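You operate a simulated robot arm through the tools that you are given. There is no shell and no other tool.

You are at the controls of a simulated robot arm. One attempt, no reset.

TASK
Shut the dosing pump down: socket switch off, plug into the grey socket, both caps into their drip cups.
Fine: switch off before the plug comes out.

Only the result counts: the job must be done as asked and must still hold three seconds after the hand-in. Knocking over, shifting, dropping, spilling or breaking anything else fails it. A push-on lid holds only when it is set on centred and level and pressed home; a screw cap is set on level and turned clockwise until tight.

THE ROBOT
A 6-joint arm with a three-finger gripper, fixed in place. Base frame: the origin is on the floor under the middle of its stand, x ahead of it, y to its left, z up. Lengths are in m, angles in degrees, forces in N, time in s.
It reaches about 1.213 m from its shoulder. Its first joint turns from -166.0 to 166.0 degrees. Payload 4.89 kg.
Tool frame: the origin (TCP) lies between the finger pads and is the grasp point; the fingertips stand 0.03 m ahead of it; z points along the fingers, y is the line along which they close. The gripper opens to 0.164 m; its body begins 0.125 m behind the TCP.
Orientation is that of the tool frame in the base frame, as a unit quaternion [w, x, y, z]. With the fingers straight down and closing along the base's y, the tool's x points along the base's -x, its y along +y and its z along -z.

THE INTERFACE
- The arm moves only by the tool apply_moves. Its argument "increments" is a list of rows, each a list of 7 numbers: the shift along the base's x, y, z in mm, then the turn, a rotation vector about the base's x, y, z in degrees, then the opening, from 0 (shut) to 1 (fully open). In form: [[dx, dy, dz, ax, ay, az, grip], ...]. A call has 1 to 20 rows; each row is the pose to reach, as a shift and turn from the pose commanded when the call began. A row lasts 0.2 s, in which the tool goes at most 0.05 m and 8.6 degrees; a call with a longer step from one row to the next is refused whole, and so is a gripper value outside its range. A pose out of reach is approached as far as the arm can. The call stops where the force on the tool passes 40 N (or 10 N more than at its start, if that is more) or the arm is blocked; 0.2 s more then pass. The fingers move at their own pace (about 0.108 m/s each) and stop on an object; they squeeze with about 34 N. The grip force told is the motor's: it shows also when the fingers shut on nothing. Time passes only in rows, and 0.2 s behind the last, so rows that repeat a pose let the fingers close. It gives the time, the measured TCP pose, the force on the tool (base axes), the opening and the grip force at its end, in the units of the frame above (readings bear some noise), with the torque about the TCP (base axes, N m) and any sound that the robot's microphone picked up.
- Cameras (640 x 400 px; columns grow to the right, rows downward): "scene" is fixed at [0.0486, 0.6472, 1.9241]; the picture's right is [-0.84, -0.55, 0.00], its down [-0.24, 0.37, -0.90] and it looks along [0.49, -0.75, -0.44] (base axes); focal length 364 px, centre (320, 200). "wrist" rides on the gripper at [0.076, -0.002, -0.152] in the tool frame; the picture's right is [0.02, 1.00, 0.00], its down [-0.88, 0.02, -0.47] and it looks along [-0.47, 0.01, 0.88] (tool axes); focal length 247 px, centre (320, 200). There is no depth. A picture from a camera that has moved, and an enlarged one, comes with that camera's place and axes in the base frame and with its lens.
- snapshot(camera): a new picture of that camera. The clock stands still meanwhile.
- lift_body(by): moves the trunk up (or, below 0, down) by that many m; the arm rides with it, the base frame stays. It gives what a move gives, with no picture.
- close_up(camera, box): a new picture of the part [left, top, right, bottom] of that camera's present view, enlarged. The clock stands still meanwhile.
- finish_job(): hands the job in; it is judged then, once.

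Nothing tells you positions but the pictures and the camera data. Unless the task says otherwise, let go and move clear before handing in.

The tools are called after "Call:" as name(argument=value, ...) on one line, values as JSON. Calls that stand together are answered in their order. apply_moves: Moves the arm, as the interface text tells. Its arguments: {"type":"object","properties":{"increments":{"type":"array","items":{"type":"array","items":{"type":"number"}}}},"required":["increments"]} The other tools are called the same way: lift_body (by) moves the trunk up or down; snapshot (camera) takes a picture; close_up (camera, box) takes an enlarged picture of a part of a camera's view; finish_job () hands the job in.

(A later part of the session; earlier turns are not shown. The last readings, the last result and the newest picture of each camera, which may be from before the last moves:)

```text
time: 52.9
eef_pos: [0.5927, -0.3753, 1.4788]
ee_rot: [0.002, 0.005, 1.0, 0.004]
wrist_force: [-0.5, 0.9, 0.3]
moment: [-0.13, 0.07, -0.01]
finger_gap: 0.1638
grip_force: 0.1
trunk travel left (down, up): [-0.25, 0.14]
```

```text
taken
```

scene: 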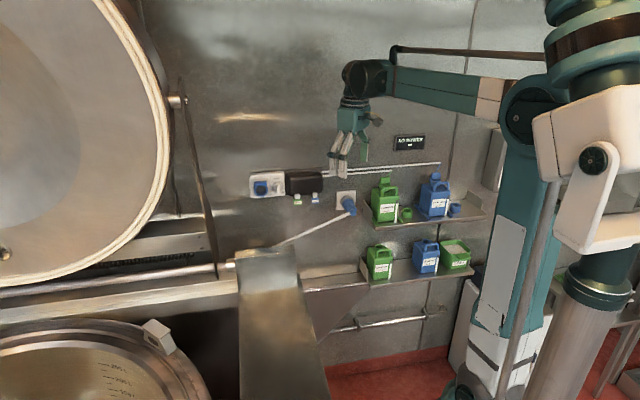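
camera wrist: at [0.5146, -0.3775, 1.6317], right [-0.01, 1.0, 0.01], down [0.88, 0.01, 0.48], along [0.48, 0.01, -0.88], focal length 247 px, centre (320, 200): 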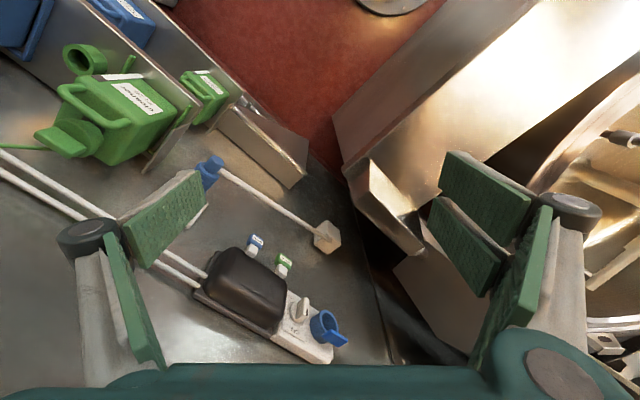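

Back at the start pose safely. Now I'll yaw so the fingers close parallel to the wall and move over the green canister for a top view.

Call:
apply_moves(increments=[[-13, -36, 6, 0, 0, -6.5, 1], [-26, -72, 12, 0, 0, -13, 1], [-39, -109, 18, 0, 0, -19.5, 1], [-52, -145, 24, 0, 0, -26, 1], [-65, -181, 30, 0, 0, -32.5, 1], [-78, -217, 36, 0, 0, -39, 1], [-90.7, -254, 41, 0, 0, -45.3, 1], [-90.7, -254, 41, 0, 0, -45.3, 1]])

Call:
snapshot(camera="wrist")

Call:
snapshot(camera="scene")

```text
time: 54.7
eef_pos: [0.5016, -0.6341, 1.52]
ee_rot: [0.003, 0.391, 0.92, 0.002]
wrist_force: [-0.8, -0.9, -0.8]
moment: [0.17, -0.06, 0.01]
finger_gap: 0.1639
grip_force: 0.0
trunk travel left (down, up): [-0.25, 0.14]
```

```text
taken
camera wrist: at [0.4446, -0.5802, 1.6723], right [0.7, 0.71, 0.01], down [0.62, -0.62, 0.48], along [0.34, -0.33, -0.88], focal length 247 px, centre (320, 200)
```

wrist: 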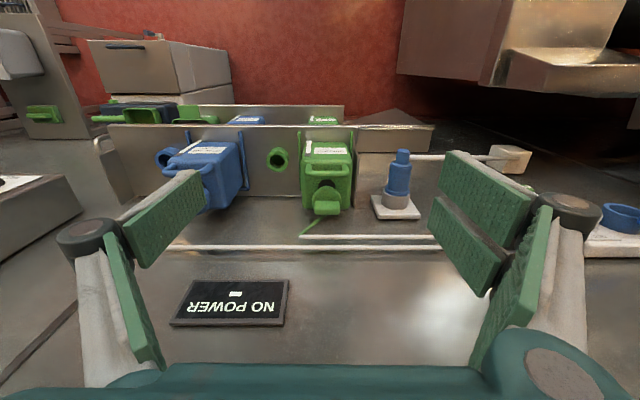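

```text
taken
```

scene: 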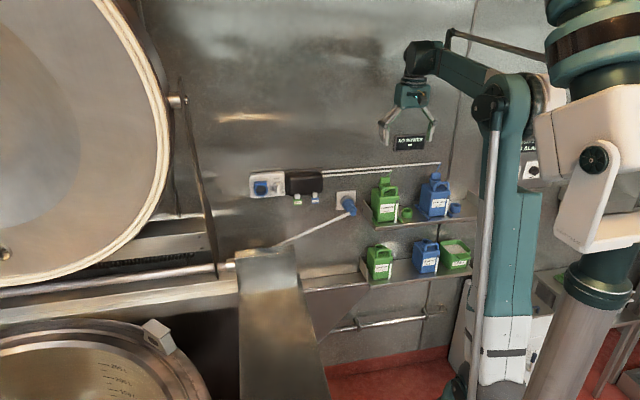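

Call:
close_up(camera="wrist", box=[255, 120, 385, 250])

Call:
close_up(camera="wrist", box=[130, 110, 310, 250])

Call:
close_up(camera="scene", box=[360, 155, 480, 235])

Call:
close_up(camera="scene", box=[365, 165, 405, 205])

Call:
close_up(camera="scene", box=[415, 160, 465, 220])

```text
3.08 times, centred on (320, 185) of wrist
camera zoom: at [0.4446, -0.5802, 1.6723], right [0.7, 0.71, 0.01], down [0.62, -0.62, 0.48], along [0.34, -0.33, -0.88], focal length 760 px, centre (320, 246)
```

zoom: 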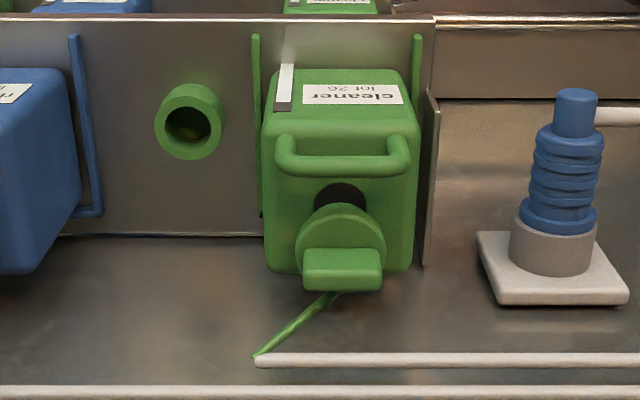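

```text
2.86 times, centred on (220, 180) of wrist
camera zoom: at [0.4446, -0.5802, 1.6723], right [0.7, 0.71, 0.01], down [0.62, -0.62, 0.48], along [0.34, -0.33, -0.88], focal length 706 px, centre (606, 257)
```

zoom: 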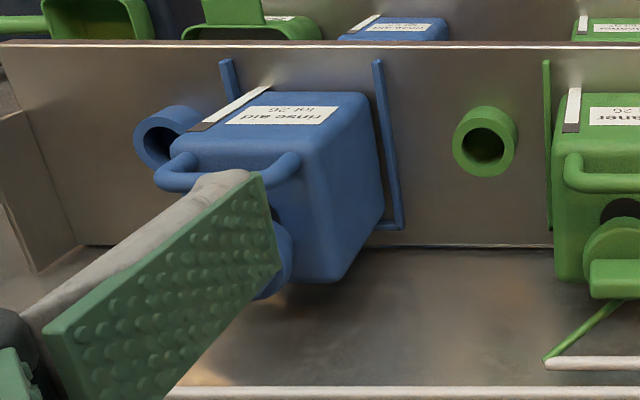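

```text
5.00 times, centred on (420, 195) of scene
camera zoom: at [0.0486, 0.6472, 1.9241], right [-0.84, -0.55, 0.0], down [-0.24, 0.37, -0.9], along [0.49, -0.75, -0.44], focal length 1821 px, centre (-180, 225)
```

zoom: 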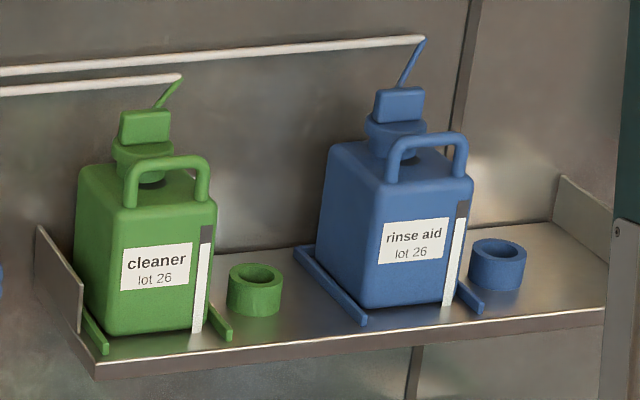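

```text
10.00 times, centred on (385, 185) of scene
camera zoom: at [0.0486, 0.6472, 1.9241], right [-0.84, -0.55, 0.0], down [-0.24, 0.37, -0.9], along [0.49, -0.75, -0.44], focal length 3642 px, centre (-330, 350)
```

zoom: 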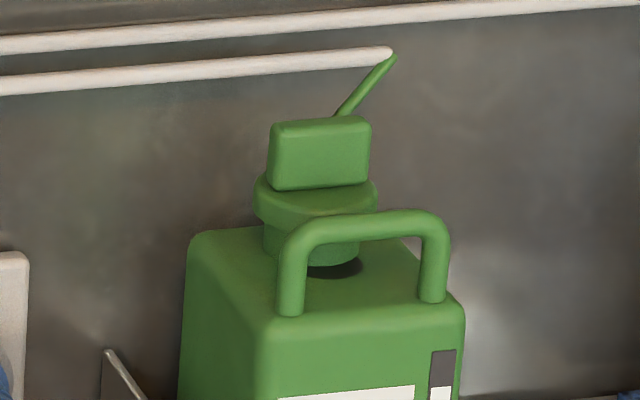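

```text
6.67 times, centred on (440, 190) of scene
camera zoom: at [0.0486, 0.6472, 1.9241], right [-0.84, -0.55, 0.0], down [-0.24, 0.37, -0.9], along [0.49, -0.75, -0.44], focal length 2428 px, centre (-480, 267)
```

zoom: 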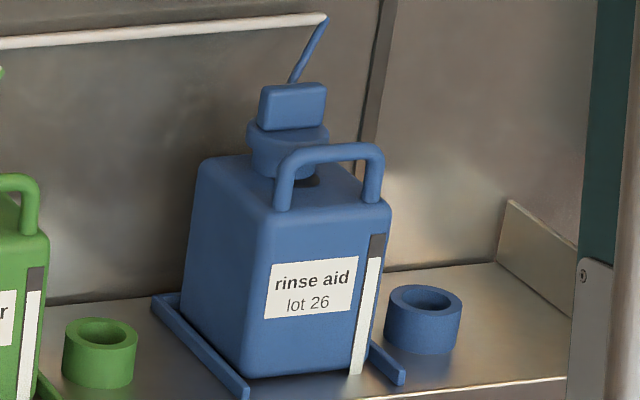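

Call:
close_up(camera="scene", box=[360, 230, 480, 290])

Call:
close_up(camera="scene", box=[374, 170, 398, 198])

Call:
close_up(camera="wrist", box=[300, 160, 345, 220])

```text
5.33 times, centred on (420, 260) of scene
camera zoom: at [0.0486, 0.6472, 1.9241], right [-0.84, -0.55, 0.0], down [-0.24, 0.37, -0.9], along [0.49, -0.75, -0.44], focal length 1942 px, centre (-213, -120)
```

zoom: 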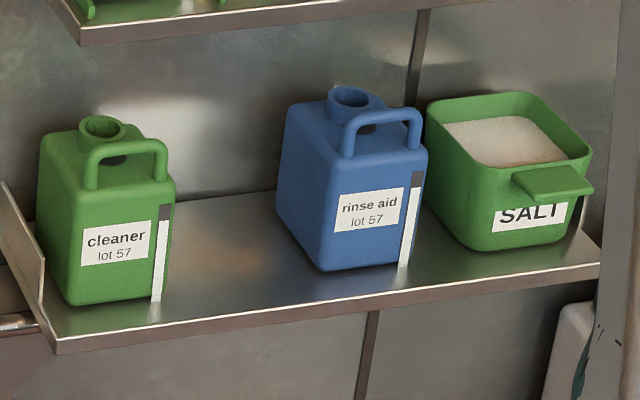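

```text
14.29 times, centred on (386, 184) of scene
camera zoom: at [0.0486, 0.6472, 1.9241], right [-0.84, -0.55, 0.0], down [-0.24, 0.37, -0.9], along [0.49, -0.75, -0.44], focal length 5203 px, centre (-623, 429)
```

zoom: 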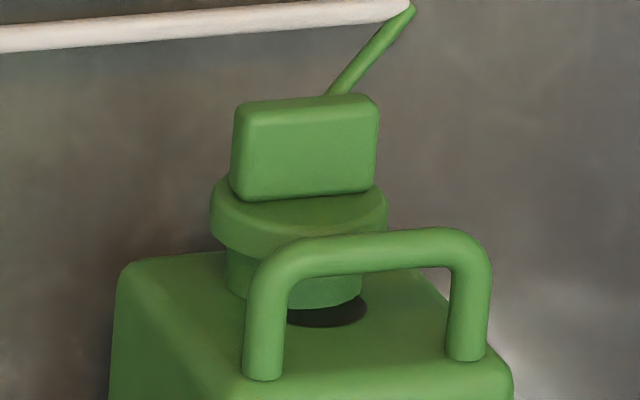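

```text
6.67 times, centred on (322, 190) of wrist
camera zoom: at [0.4446, -0.5802, 1.6723], right [0.7, 0.71, 0.01], down [0.62, -0.62, 0.48], along [0.34, -0.33, -0.88], focal length 1646 px, centre (303, 267)
```

zoom: 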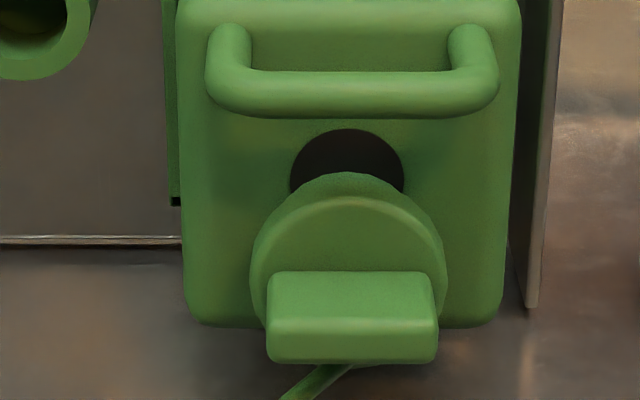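

The caps have a thin tab (about 42 mm wide, 12 mm thick, z≈1.288–1.320) on a 52 mm disc seated on the canister neck, and a green drip cup stands at r≈0.18, c≈-0.90. I'll check the wrist's shape to judge clearance to the wall.

Call:
close_up(camera="scene", box=[360, 20, 560, 160])

Call:
close_up(camera="wrist", box=[100, 220, 480, 360])

```text
2.86 times, centred on (460, 90) of scene
camera zoom: at [0.0486, 0.6472, 1.9241], right [-0.84, -0.55, 0.0], down [-0.24, 0.37, -0.9], along [0.49, -0.75, -0.44], focal length 1041 px, centre (-80, 514)
```

zoom: 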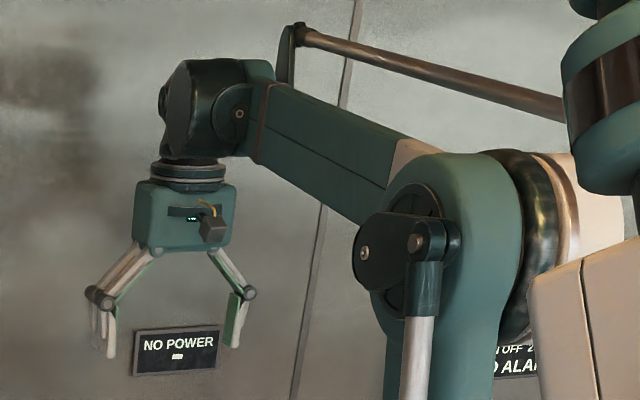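

```text
1.68 times, centred on (290, 290) of wrist
camera zoom: at [0.4446, -0.5802, 1.6723], right [0.7, 0.71, 0.01], down [0.62, -0.62, 0.48], along [0.34, -0.33, -0.88], focal length 416 px, centre (370, 48)
```

zoom: 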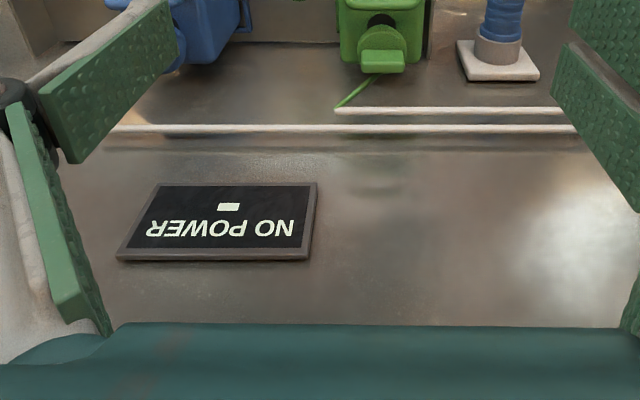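

The wrist is bulky, so I'll lean the tool 15° towards the room when taking the caps. I'll move above the green cap, with the fingers either side of its tab, and check alignment.

Call:
apply_moves(increments=[[20, -15, -25, -3, -3, 0, 0.45], [42, -32, -52, -6, -6, 0, 0.45], [64, -48, -79, -9, -9, 0, 0.45], [85.1, -64.3, -105, -10.6, -10.6, 0, 0.45], [85.1, -64.3, -105, -10.6, -10.6, 0, 0.45]])

Call:
snapshot(camera="wrist")

Call:
close_up(camera="wrist", box=[240, 90, 400, 220])

Call:
close_up(camera="scene", box=[350, 100, 450, 230])

```text
time: 55.9
eef_pos: [0.5887, -0.695, 1.4131]
ee_rot: [0.124, 0.386, 0.913, -0.047]
wrist_force: [0.0, -0.3, -1.6]
moment: [0.05, 0.12, 0.01]
finger_gap: 0.0738
grip_force: 0.0
trunk travel left (down, up): [-0.25, 0.14]
```

```text
taken
camera wrist: at [0.5062, -0.6154, 1.5411], right [0.7, 0.71, 0.0], down [0.51, -0.51, 0.69], along [0.49, -0.48, -0.73], focal length 247 px, centre (320, 200)
```

wrist: 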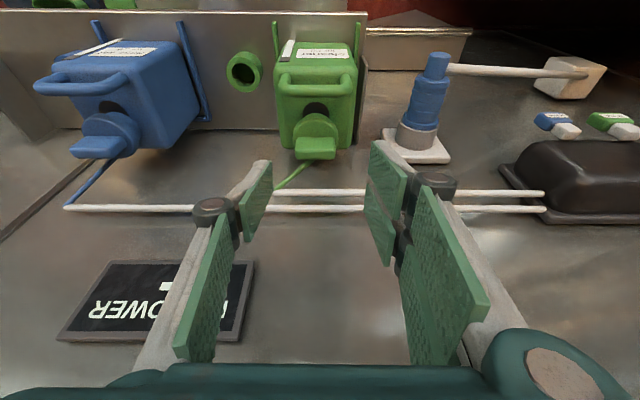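

```text
3.08 times, centred on (320, 155) of wrist
camera zoom: at [0.5062, -0.6154, 1.5411], right [0.7, 0.71, 0.0], down [0.51, -0.51, 0.69], along [0.49, -0.48, -0.73], focal length 760 px, centre (320, 338)
```

zoom: 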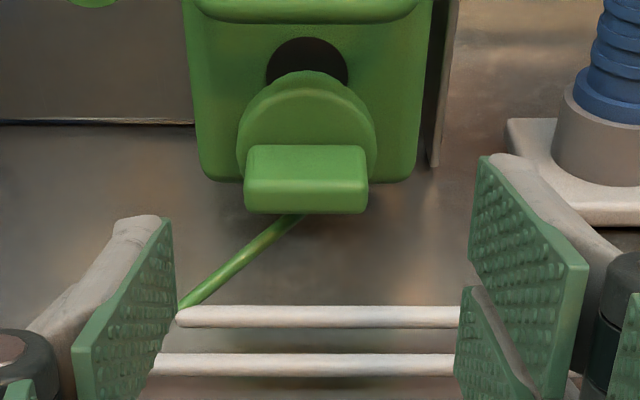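

```text
3.08 times, centred on (400, 165) of scene
camera zoom: at [0.0486, 0.6472, 1.9241], right [-0.84, -0.55, 0.0], down [-0.24, 0.37, -0.9], along [0.49, -0.75, -0.44], focal length 1121 px, centre (74, 308)
```

zoom: 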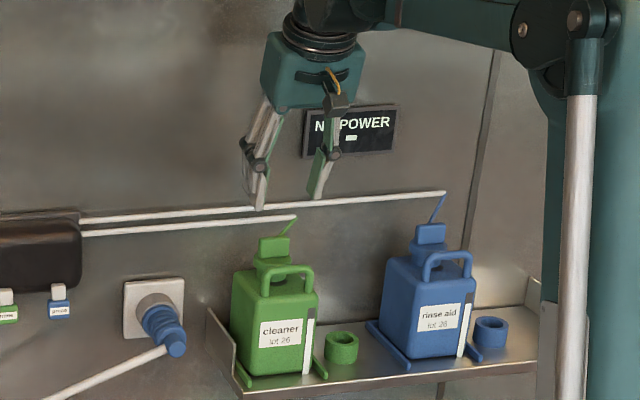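

The tab is 5 mm to the side of my current line, and its centre is at r≈0.0805, c≈-0.936 with its top at z≈1.32. I'll correct and descend so the fingertips straddle the tab above the disc.

Call:
apply_moves(increments=[[5, -5, -18, 0, 0, 0, 0.45], [8, -10, -40, 0, 0, 0, 0.45], [11, -16, -62, 0, 0, 0, 0.45], [12.5, -19.5, -77, 0, 0, 0, 0.45], [13.4, -20.9, -85, 0, 0, 0, 0.45], [13.4, -20.9, -85, 0, 0, 0, 0.45]])

Call:
snapshot(camera="wrist")

Call:
close_up(camera="wrist", box=[220, 110, 420, 270])

Call:
close_up(camera="scene", box=[355, 140, 425, 210])

```text
time: 57.3
eef_pos: [0.6009, -0.7168, 1.3299]
ee_rot: [0.124, 0.386, 0.913, -0.046]
wrist_force: [-0.2, 0.2, -0.1]
moment: [-0.01, 0.05, -0.02]
finger_gap: 0.0737
grip_force: 0.1
trunk travel left (down, up): [-0.25, 0.14]
```

```text
taken
camera wrist: at [0.5192, -0.6363, 1.4578], right [0.7, 0.71, 0.0], down [0.51, -0.51, 0.69], along [0.49, -0.48, -0.73], focal length 247 px, centre (320, 200)
```

wrist: 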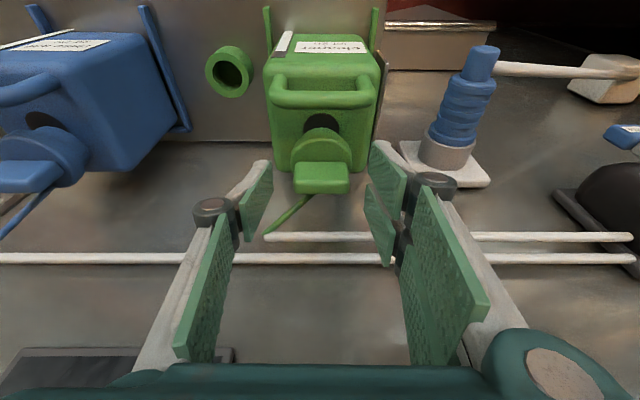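

```text
2.50 times, centred on (320, 190) of wrist
camera zoom: at [0.5192, -0.6363, 1.4578], right [0.7, 0.71, 0.0], down [0.51, -0.51, 0.69], along [0.49, -0.48, -0.73], focal length 617 px, centre (320, 225)
```

zoom: 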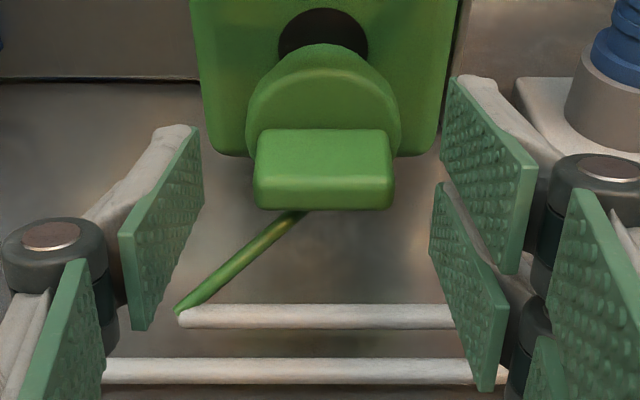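

```text
5.71 times, centred on (390, 175) of scene
camera zoom: at [0.0486, 0.6472, 1.9241], right [-0.84, -0.55, 0.0], down [-0.24, 0.37, -0.9], along [0.49, -0.75, -0.44], focal length 2081 px, centre (-80, 343)
```

zoom: 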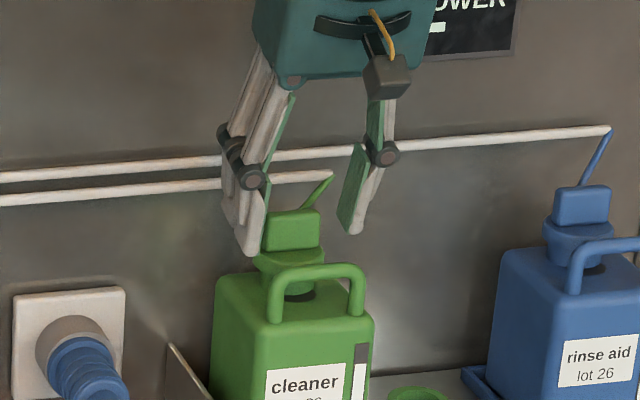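

Aligned: the tab sits centred between the fingers and nothing touches. Closing on it now.

Call:
apply_moves(increments=[[0, 0, 0, 0, 0, 0, 0.3], [0, 0, 0, 0, 0, 0, 0.2], [0, 0, 0, 0, 0, 0, 0.2], [0, 0, 0, 0, 0, 0, 0.2]])

Call:
close_up(camera="wrist", box=[220, 110, 420, 270])

Call:
close_up(camera="scene", box=[355, 140, 425, 210])

```text
time: 58.3
eef_pos: [0.6012, -0.7157, 1.3309]
ee_rot: [0.125, 0.386, 0.913, -0.047]
wrist_force: [-0.3, 0.0, 0.3]
moment: [0.03, -0.02, 0.0]
finger_gap: 0.0432
grip_force: 34.2
trunk travel left (down, up): [-0.25, 0.14]
```

```text
2.50 times, centred on (320, 190) of wrist
camera zoom: at [0.5191, -0.6362, 1.4581], right [0.7, 0.71, 0.0], down [0.51, -0.51, 0.69], along [0.49, -0.48, -0.73], focal length 617 px, centre (320, 225)
```

zoom: 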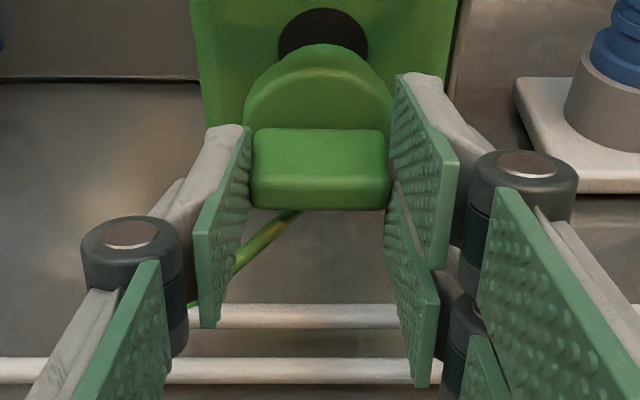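

```text
5.71 times, centred on (390, 175) of scene
camera zoom: at [0.0486, 0.6472, 1.9241], right [-0.84, -0.55, 0.0], down [-0.24, 0.37, -0.9], along [0.49, -0.75, -0.44], focal length 2081 px, centre (-80, 343)
```

zoom: 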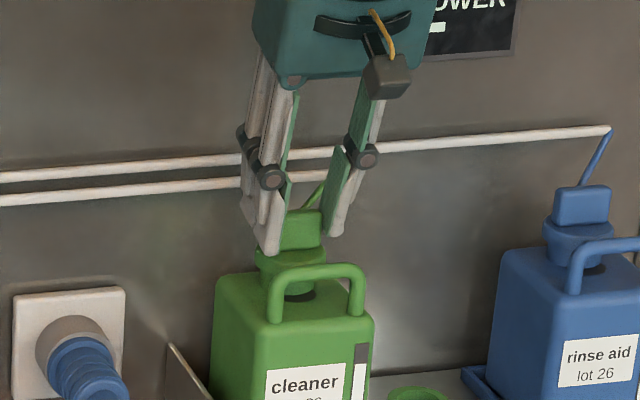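

Gripped at 43 mm. Now a cautious 2 mm lift to feel whether the cap is free or threaded.

Call:
apply_moves(increments=[[0, 0, 1, 0, 0, 0, 0], [0, 0, 2, 0, 0, 0, 0], [0, 0, 2, 0, 0, 0, 0]])

Call:
close_up(camera="scene", box=[355, 140, 425, 210])

```text
time: 59.1
eef_pos: [0.5997, -0.7159, 1.3338]
ee_rot: [0.124, 0.385, 0.913, -0.046]
wrist_force: [0.9, 0.4, -1.0]
moment: [-0.01, 0.0, 0.03]
finger_gap: 0.0431
grip_force: 34.1
trunk travel left (down, up): [-0.25, 0.14]
```

```text
5.71 times, centred on (390, 175) of scene
camera zoom: at [0.0486, 0.6472, 1.9241], right [-0.84, -0.55, 0.0], down [-0.24, 0.37, -0.9], along [0.49, -0.75, -0.44], focal length 2081 px, centre (-80, 343)
```

zoom: 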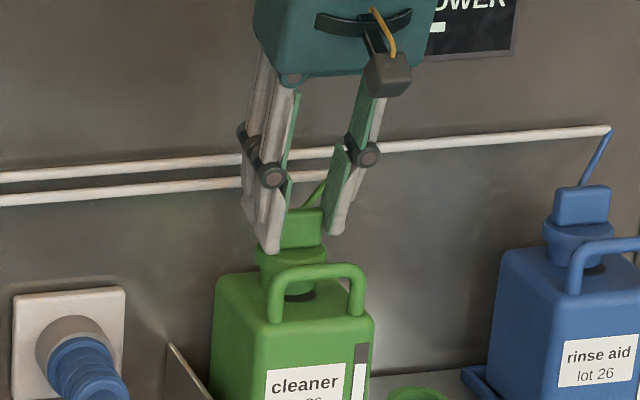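

It lifts freely (about 1 N), so it is a simple lift-off cap. I'll raise it further and confirm the canister stays put.

Call:
apply_moves(increments=[[0, 0, 6, 0, 0, 0, 0], [0, 0, 12, 0, 0, 0, 0], [0, 0, 20, 0, 0, 0, 0], [0, 0, 30, 0, 0, 0, 0], [0, 0, 30, 0, 0, 0, 0]])

Call:
close_up(camera="scene", box=[355, 130, 425, 210])

Call:
close_up(camera="wrist", box=[180, 60, 420, 270])

```text
time: 60.3
eef_pos: [0.6004, -0.7157, 1.364]
ee_rot: [0.125, 0.386, 0.913, -0.047]
wrist_force: [-1.0, 0.1, -0.8]
moment: [0.03, -0.01, -0.01]
finger_gap: 0.0431
grip_force: 34.3
trunk travel left (down, up): [-0.25, 0.14]
```

```text
5.00 times, centred on (390, 170) of scene
camera zoom: at [0.0486, 0.6472, 1.9241], right [-0.84, -0.55, 0.0], down [-0.24, 0.37, -0.9], along [0.49, -0.75, -0.44], focal length 1821 px, centre (-30, 350)
```

zoom: 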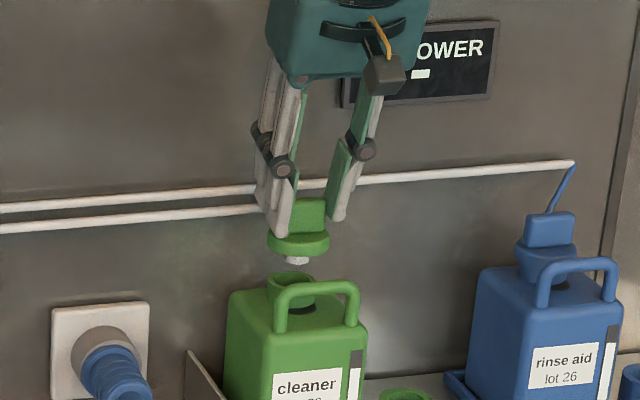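

```text
1.90 times, centred on (300, 165) of wrist
camera zoom: at [0.518, -0.6362, 1.4916], right [0.7, 0.71, 0.0], down [0.51, -0.51, 0.69], along [0.49, -0.48, -0.73], focal length 470 px, centre (358, 267)
```

zoom: 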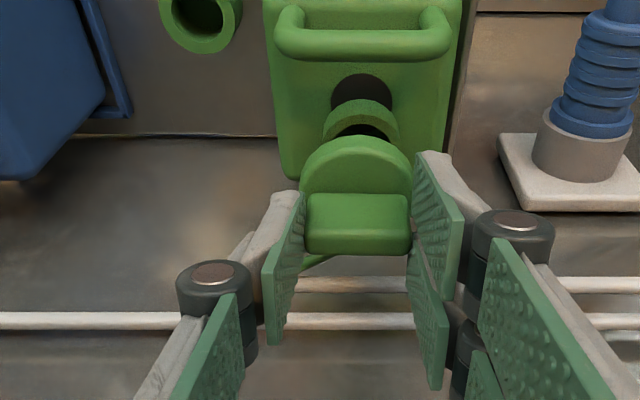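

The green cap is off, with a short white stub beneath it, and the canister has not moved. I'll measure the green cup precisely from here before carrying the cap over.

Call:
close_up(camera="wrist", box=[190, 20, 290, 120])

Call:
close_up(camera="scene", box=[385, 195, 425, 225])

Call:
close_up(camera="scene", box=[370, 160, 410, 200])

```text
4.00 times, centred on (240, 70) of wrist
camera zoom: at [0.518, -0.6362, 1.4916], right [0.7, 0.71, 0.0], down [0.51, -0.51, 0.69], along [0.49, -0.48, -0.73], focal length 988 px, centre (640, 720)
```

zoom: 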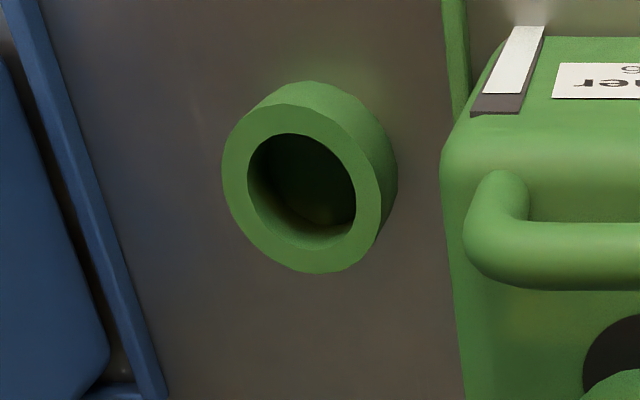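

```text
13.33 times, centred on (405, 210) of scene
camera zoom: at [0.0486, 0.6472, 1.9241], right [-0.84, -0.55, 0.0], down [-0.24, 0.37, -0.9], along [0.49, -0.75, -0.44], focal length 4856 px, centre (-813, 67)
```

zoom: 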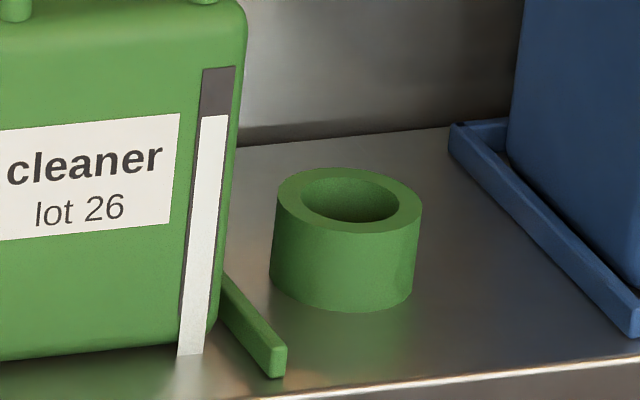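

```text
10.00 times, centred on (390, 180) of scene
camera zoom: at [0.0486, 0.6472, 1.9241], right [-0.84, -0.55, 0.0], down [-0.24, 0.37, -0.9], along [0.49, -0.75, -0.44], focal length 3642 px, centre (-380, 400)
```

zoom: 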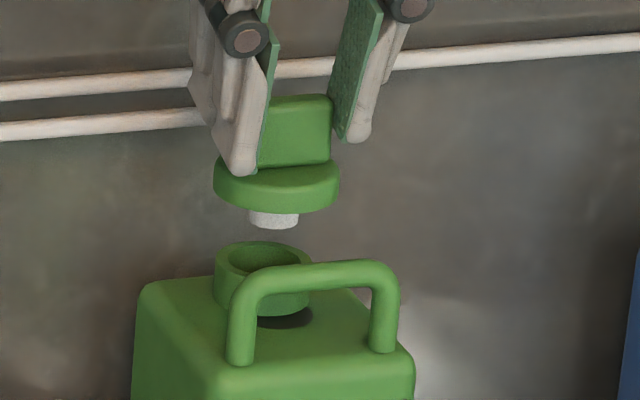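

Cup rim centre is r≈0.184, c≈-0.906, z≈1.163, with a 33 mm hole for the cap's 20 mm stub. The knuckles would hit the green canister if I kept this yaw, so I'll raise the cap, draw it off the wall and turn the tool 90° before going over the cup.

Call:
apply_moves(increments=[[-14, 14, 20, 0, 0, 0, 0], [-28, 28, 40, 0, 0, 0, 0], [-42, 42, 60, 0, 0, 0, 0]])

Call:
apply_moves(increments=[[-6, -6, 0, 0, 0, -8.2, 0], [-12, -12, 0, 0, 0, -16.4, 0], [-19, -19, 0, 0, 0, -24.6, 0], [-25, -25, 0, 0, 0, -32.8, 0], [-31, -31, 0, 0, 0, -41, 0], [-38, -38, 0, 0, 0, -49.2, 0], [-44, -44, 0, 0, 0, -57.4, 0], [-50, -50, 0, 0, 0, -65.6, 0], [-56, -56, 0, 0, 0, -73.8, 0], [-62, -62, 0, 0, 0, -82, 0], [-68.6, -68.6, 0, 0, 0, -90, 0]])

Call:
snapshot(camera="wrist")

Call:
snapshot(camera="scene")

```text
time: 61.1
eef_pos: [0.5578, -0.6766, 1.4227]
ee_rot: [0.124, 0.386, 0.913, -0.047]
wrist_force: [-0.1, -0.2, -0.2]
moment: [0.01, 0.01, 0.01]
finger_gap: 0.0431
grip_force: 33.8
trunk travel left (down, up): [-0.25, 0.14]
```

```text
time: 63.5
eef_pos: [0.491, -0.7416, 1.4205]
ee_rot: [0.054, 0.919, 0.372, -0.121]
wrist_force: [-0.5, 0.2, -1.3]
moment: [-0.04, 0.0, 0.0]
finger_gap: 0.043
grip_force: 33.8
trunk travel left (down, up): [-0.25, 0.14]
```

```text
taken
camera wrist: at [0.5697, -0.66, 1.5476], right [0.71, -0.7, 0.0], down [-0.51, -0.51, 0.69], along [-0.48, -0.49, -0.73], focal length 247 px, centre (320, 200)
```

wrist: 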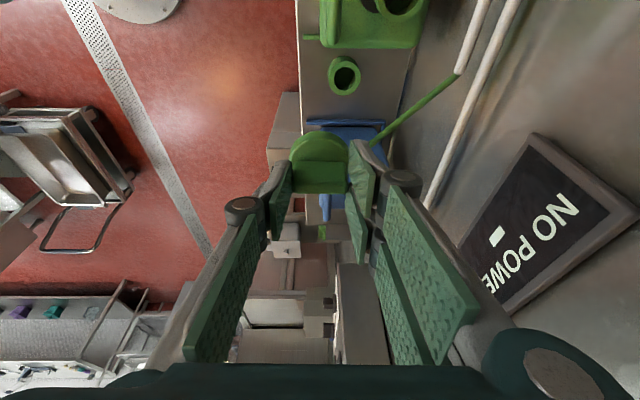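

```text
taken
```

scene: 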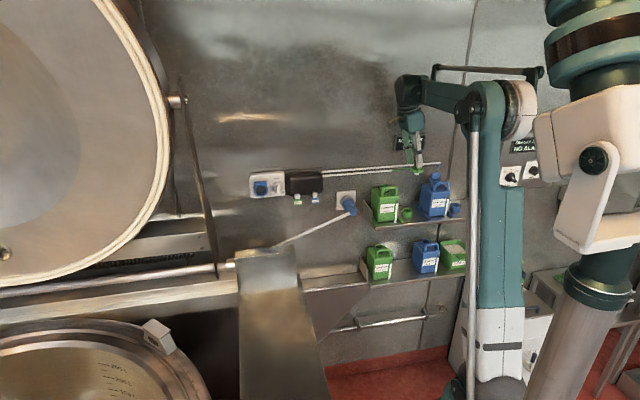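

The 90° turn worked and the cap is still held level. I'll zoom in on the cup and the cap from this view to fix the last offset.

Call:
close_up(camera="wrist", box=[270, 30, 400, 230])

Call:
close_up(camera="scene", box=[370, 130, 450, 225])

```text
2.00 times, centred on (335, 130) of wrist
camera zoom: at [0.5697, -0.66, 1.5476], right [0.71, -0.7, 0.0], down [-0.51, -0.51, 0.69], along [-0.48, -0.49, -0.73], focal length 494 px, centre (290, 340)
```

zoom: 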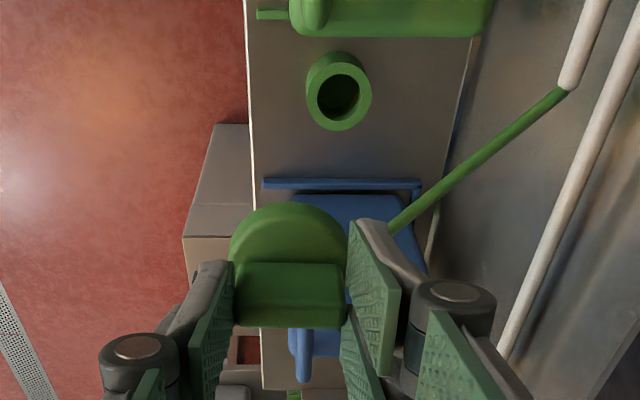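

```text
4.21 times, centred on (410, 178) of scene
camera zoom: at [0.0486, 0.6472, 1.9241], right [-0.84, -0.55, 0.0], down [-0.24, 0.37, -0.9], along [0.49, -0.75, -0.44], focal length 1533 px, centre (-59, 295)
```

zoom: 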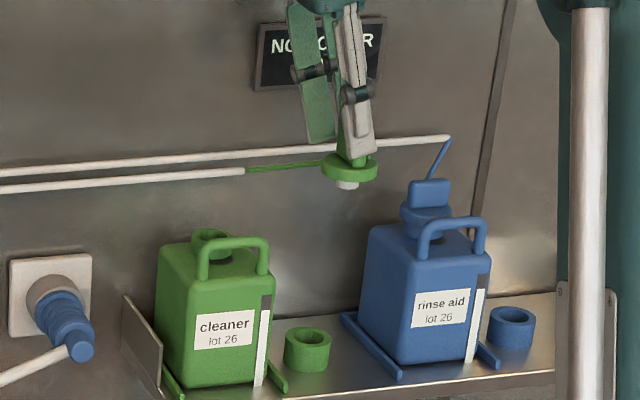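

Call:
apply_moves(increments=[[12, -13, -10, 0, 0, 0, 0], [24.7, -26.2, -40, 0, 0, 0, 0], [24.7, -26.2, -80, 0, 0, 0, 0], [24.7, -26.2, -120, 0, 0, 0, 0], [24.7, -26.2, -150, 0, 0, 0, 0], [24.7, -26.2, -150, 0, 0, 0, 0]])

Call:
snapshot(camera="wrist")

Call:
close_up(camera="scene", box=[370, 150, 450, 225])

Call:
close_up(camera="scene", box=[390, 185, 425, 220])

```text
time: 64.9
eef_pos: [0.519, -0.7702, 1.2716]
ee_rot: [0.054, 0.919, 0.373, -0.12]
wrist_force: [0.5, -1.3, -1.2]
moment: [0.1, 0.05, -0.05]
finger_gap: 0.0428
grip_force: 34.0
trunk travel left (down, up): [-0.25, 0.14]
```

```text
taken
camera wrist: at [0.5971, -0.6884, 1.3991], right [0.71, -0.7, 0.0], down [-0.51, -0.52, 0.69], along [-0.48, -0.49, -0.73], focal length 247 px, centre (320, 200)
```

wrist: 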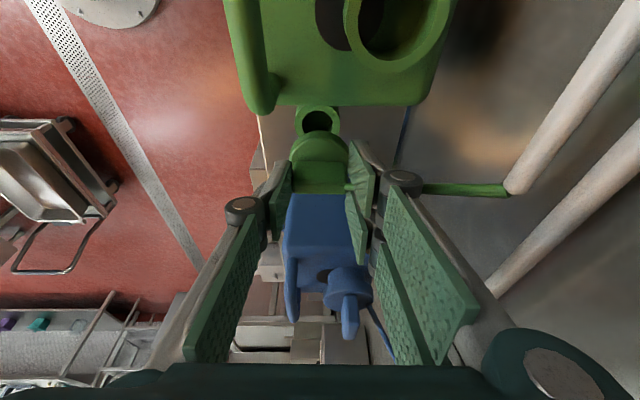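

```text
5.33 times, centred on (410, 188) of scene
camera zoom: at [0.0486, 0.6472, 1.9241], right [-0.84, -0.55, 0.0], down [-0.24, 0.37, -0.9], along [0.49, -0.75, -0.44], focal length 1942 px, centre (-160, 267)
```

zoom: 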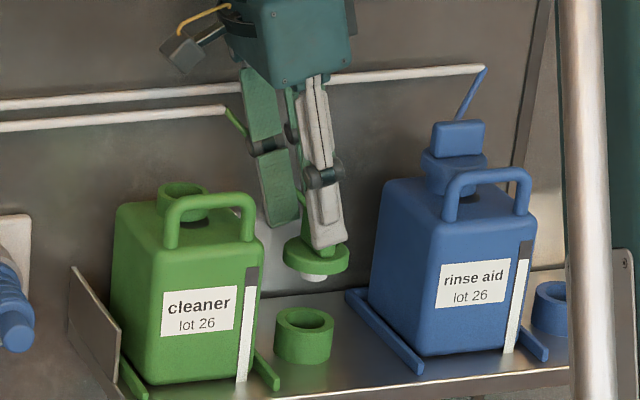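

```text
11.43 times, centred on (408, 202) of scene
camera zoom: at [0.0486, 0.6472, 1.9241], right [-0.84, -0.55, 0.0], down [-0.24, 0.37, -0.9], along [0.49, -0.75, -0.44], focal length 4162 px, centre (-680, 171)
```

zoom: 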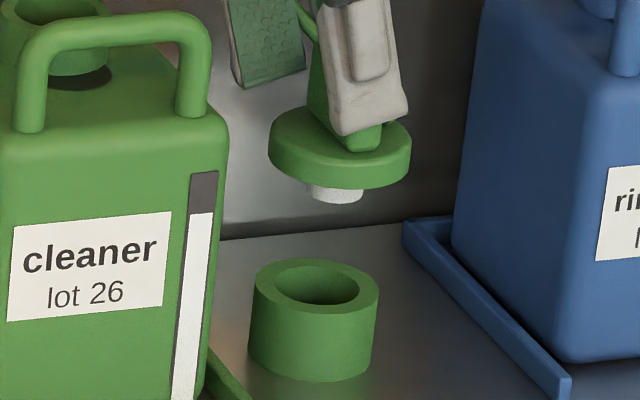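

Call:
close_up(camera="wrist", box=[270, 90, 370, 210])

```text
3.33 times, centred on (320, 150) of wrist
camera zoom: at [0.5971, -0.6884, 1.3991], right [0.71, -0.7, 0.0], down [-0.51, -0.52, 0.69], along [-0.48, -0.49, -0.73], focal length 823 px, centre (320, 367)
```

zoom: 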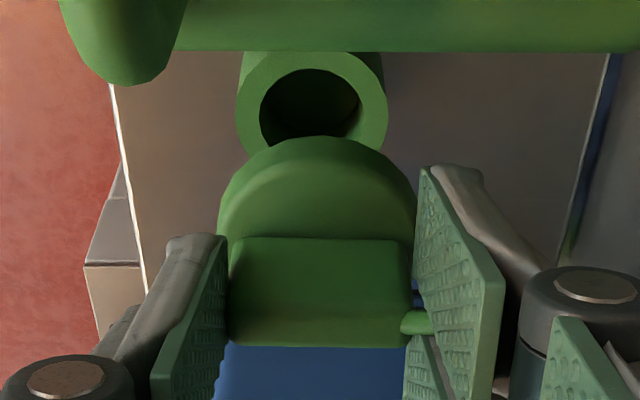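

The cap is 2–3 mm too near the wall relative to the cup; sideways it is spot on. I'll correct that and lower it close to the rim.

Call:
apply_moves(increments=[[-2, 2, -10, 0, 0, 0, 0], [-2, 2, -22, 0, 0, 0, 0], [-2, 2, -34, 0, 0, 0, 0], [-2, 2, -42, 0, 0, 0, 0], [-2, 2, -42, 0, 0, 0, 0]])

Call:
close_up(camera="scene", box=[390, 185, 425, 220])

Call:
close_up(camera="wrist", box=[240, 70, 400, 210])

```text
time: 66.1
eef_pos: [0.5114, -0.7662, 1.2299]
ee_rot: [0.054, 0.919, 0.372, -0.12]
wrist_force: [0.6, -0.9, -0.1]
moment: [0.01, -0.01, 0.0]
finger_gap: 0.043
grip_force: 34.2
trunk travel left (down, up): [-0.25, 0.14]
```

```text
11.43 times, centred on (408, 202) of scene
camera zoom: at [0.0486, 0.6472, 1.9241], right [-0.84, -0.55, 0.0], down [-0.24, 0.37, -0.9], along [0.49, -0.75, -0.44], focal length 4162 px, centre (-680, 171)
```

zoom: 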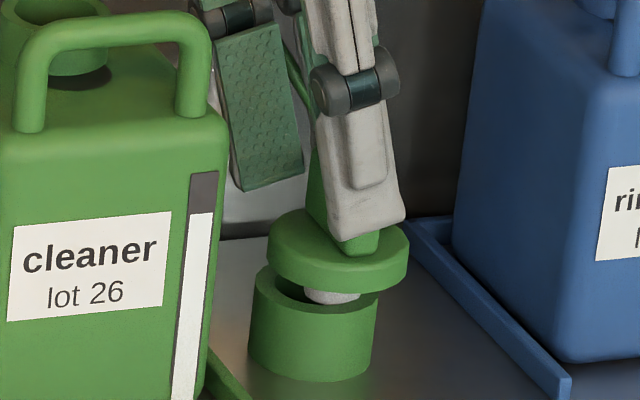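

```text
2.86 times, centred on (320, 140) of wrist
camera zoom: at [0.5916, -0.6845, 1.3574], right [0.71, -0.7, 0.0], down [-0.51, -0.51, 0.69], along [-0.48, -0.49, -0.73], focal length 706 px, centre (320, 371)
```

zoom: 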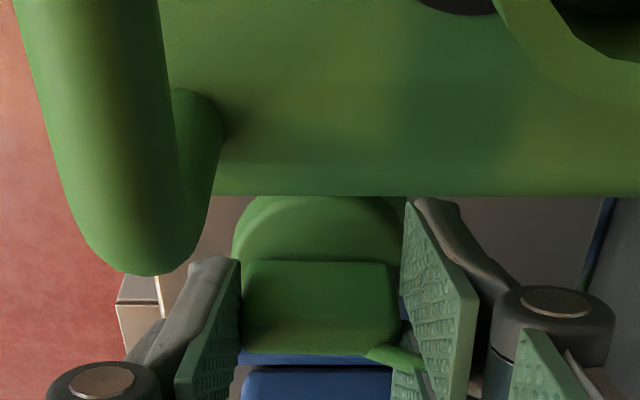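

The arm settled a few mm off the commanded line: the stub is about 5–6 mm to the right of the hole centre and 3 mm too far out. I'll lift slightly, correct, and check again.

Call:
apply_moves(increments=[[0, 0, 6, 0, 0, 0, 0], [5.7, 1.4, 6, 0, 0, 0, 0], [5.7, 1.4, 6, 0, 0, 0, 0]])

Call:
close_up(camera="scene", box=[390, 185, 425, 220])

Call:
close_up(camera="wrist", box=[240, 70, 400, 210])

```text
time: 66.9
eef_pos: [0.5176, -0.7665, 1.2378]
ee_rot: [0.056, 0.918, 0.373, -0.121]
wrist_force: [0.0, 0.5, -1.0]
moment: [-0.01, 0.0, -0.03]
finger_gap: 0.043
grip_force: 33.5
trunk travel left (down, up): [-0.25, 0.14]
```

```text
11.43 times, centred on (408, 202) of scene
camera zoom: at [0.0486, 0.6472, 1.9241], right [-0.84, -0.55, 0.0], down [-0.24, 0.37, -0.9], along [0.49, -0.75, -0.44], focal length 4162 px, centre (-680, 171)
```

zoom: 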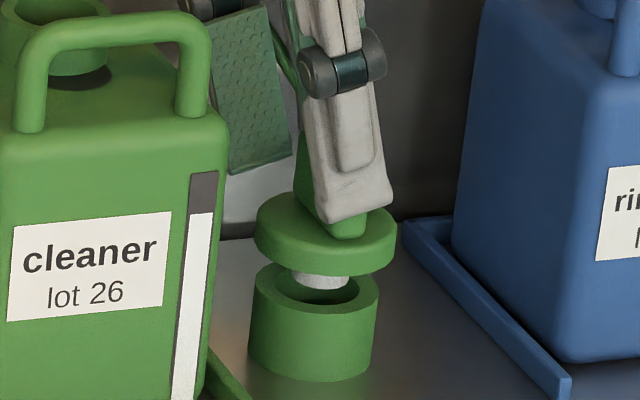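

```text
2.86 times, centred on (320, 140) of wrist
camera zoom: at [0.597, -0.6837, 1.3637], right [0.71, -0.7, 0.0], down [-0.51, -0.51, 0.69], along [-0.48, -0.49, -0.73], focal length 706 px, centre (320, 371)
```

zoom: 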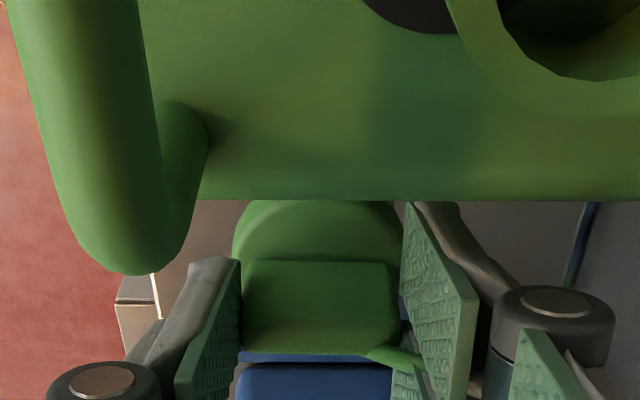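

Now the stub is centred over the hole. Lowering the rest of the way in small steps.

Call:
apply_moves(increments=[[0, 0, -6, 0, 0, 0, 0], [0, 0, -11, 0, 0, 0, 0], [0, 0, -14, 0, 0, 0, 0], [0, 0, -14, 0, 0, 0, 0]])

Call:
close_up(camera="scene", box=[390, 185, 425, 220])

```text
time: 67.9
eef_pos: [0.5172, -0.7654, 1.2218]
ee_rot: [0.054, 0.919, 0.372, -0.121]
wrist_force: [0.0, 0.3, -0.1]
moment: [-0.01, -0.02, 0.01]
finger_gap: 0.0433
grip_force: 33.8
trunk travel left (down, up): [-0.25, 0.14]
```

```text
11.43 times, centred on (408, 202) of scene
camera zoom: at [0.0486, 0.6472, 1.9241], right [-0.84, -0.55, 0.0], down [-0.24, 0.37, -0.9], along [0.49, -0.75, -0.44], focal length 4162 px, centre (-680, 171)
```

zoom: 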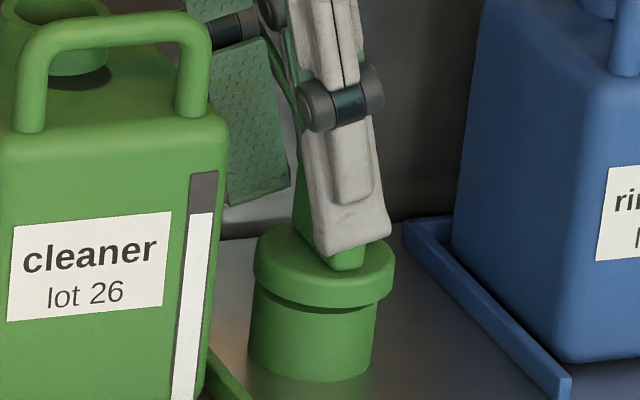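

Call:
apply_moves(increments=[[2.1, 2.1, 0, 0, 0, 0, 0], [2.1, 2.1, -2, 0, 0, 0, 0], [2.1, 2.1, -4, 0, 0, 0, 0], [2.1, 2.1, -4, 0, 0, 0, 0]])

Call:
close_up(camera="scene", box=[390, 185, 425, 220])

```text
time: 68.9
eef_pos: [0.5199, -0.7641, 1.2203]
ee_rot: [0.055, 0.918, 0.373, -0.121]
wrist_force: [0.1, 0.2, -0.9]
moment: [-0.03, -0.02, -0.01]
finger_gap: 0.0429
grip_force: 33.9
trunk travel left (down, up): [-0.25, 0.14]
```

```text
11.43 times, centred on (408, 202) of scene
camera zoom: at [0.0486, 0.6472, 1.9241], right [-0.84, -0.55, 0.0], down [-0.24, 0.37, -0.9], along [0.49, -0.75, -0.44], focal length 4162 px, centre (-680, 171)
```

zoom: 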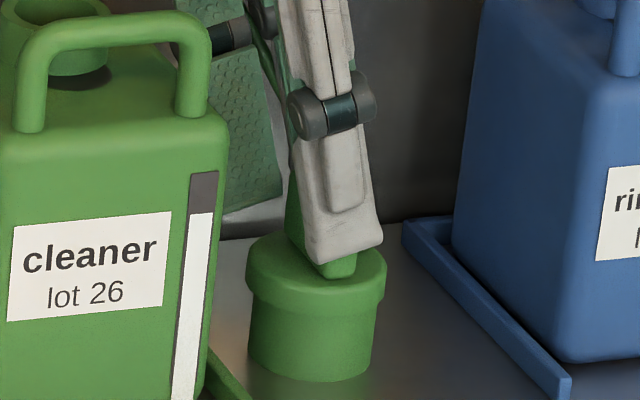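

Call:
apply_moves(increments=[[0, 0, -1.5, 0, 0, 0, 0], [0, 0, -3, 0, 0, 0, 0], [0, 0, -3, 0, 0, 0, 0]])

Call:
close_up(camera="scene", box=[390, 185, 425, 220])

```text
time: 69.7
eef_pos: [0.5195, -0.7629, 1.2162]
ee_rot: [0.056, 0.918, 0.372, -0.122]
wrist_force: [2.7, -8.9, 26.4]
moment: [-0.53, 0.15, 0.16]
finger_gap: 0.0429
grip_force: 34.2
trunk travel left (down, up): [-0.25, 0.14]
```

```text
11.43 times, centred on (408, 202) of scene
camera zoom: at [0.0486, 0.6472, 1.9241], right [-0.84, -0.55, 0.0], down [-0.24, 0.37, -0.9], along [0.49, -0.75, -0.44], focal length 4162 px, centre (-680, 171)
```

zoom: 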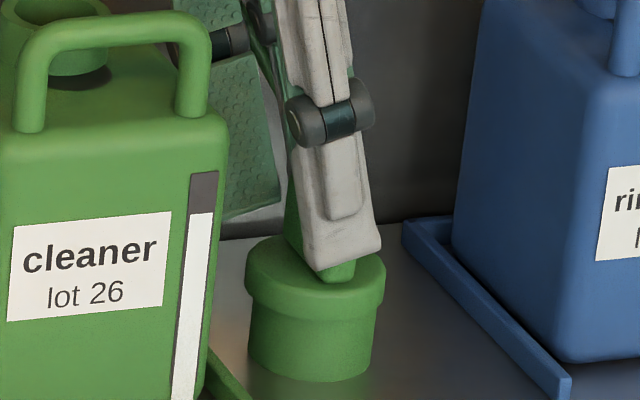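

The disc has landed flush on the cup rim (26 N). I'll ease off the load, open, and lift straight away.

Call:
apply_moves(increments=[[0, 0, 1, 0, 0, 0, 0], [0, 0, 1.2, 0, 0, 0, 0]])

Call:
apply_moves(increments=[[0, 0, 0, 0, 0, 0, 0.36], [0, 0, 0, 0, 0, 0, 0.36], [0, 0, 5, 0, 0, 0, 0.36], [0, 0, 15, 0, 0, 0, 0.36], [0, 0, 35, 0, 0, 0, 0.36], [0, 0, 70, 0, 0, 0, 0.36], [0, 0, 110, 0, 0, 0, 0.36], [-10, 10, 150, 0, 0, 0, 0.36], [-21, 21, 190, 0, 0, 0, 0.36]])

Call:
close_up(camera="scene", box=[370, 160, 480, 230])

Call:
snapshot(camera="wrist")

```text
time: 70.3
eef_pos: [0.5186, -0.7627, 1.2165]
ee_rot: [0.055, 0.919, 0.373, -0.12]
wrist_force: [-0.4, -3.4, 11.7]
moment: [-0.21, 0.19, 0.09]
finger_gap: 0.0429
grip_force: 34.5
trunk travel left (down, up): [-0.25, 0.14]
```

```text
time: 72.3
eef_pos: [0.4979, -0.7421, 1.406]
ee_rot: [0.053, 0.918, 0.373, -0.121]
wrist_force: [1.5, 0.0, -0.8]
moment: [0.13, 0.11, -0.03]
finger_gap: 0.0589
grip_force: 0.2
trunk travel left (down, up): [-0.25, 0.14]
```

```text
5.71 times, centred on (425, 195) of scene
camera zoom: at [0.0486, 0.6472, 1.9241], right [-0.84, -0.55, 0.0], down [-0.24, 0.37, -0.9], along [0.49, -0.75, -0.44], focal length 2081 px, centre (-280, 229)
```

zoom: 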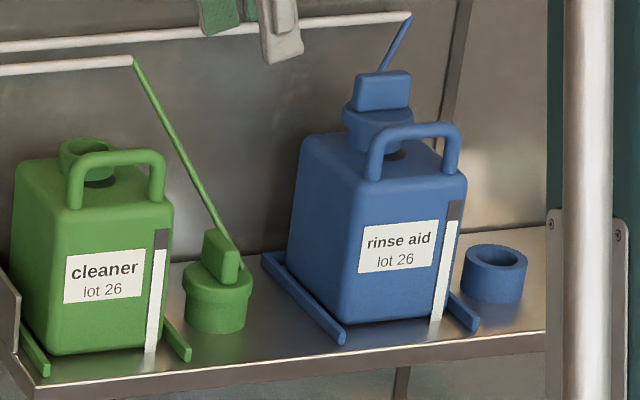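

```text
taken
camera wrist: at [0.5774, -0.6608, 1.5339], right [0.71, -0.7, 0.0], down [-0.51, -0.52, 0.69], along [-0.48, -0.49, -0.73], focal length 247 px, centre (320, 200)
```

wrist: 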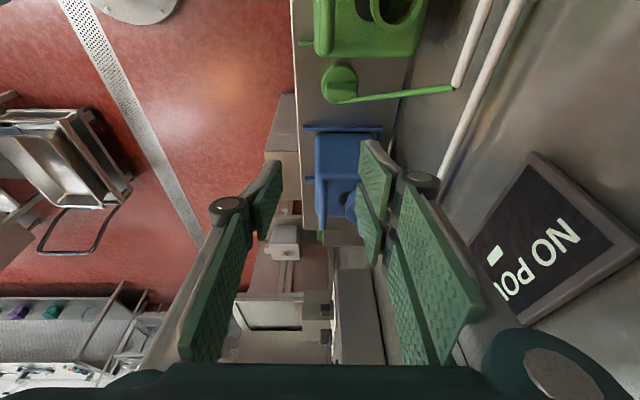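

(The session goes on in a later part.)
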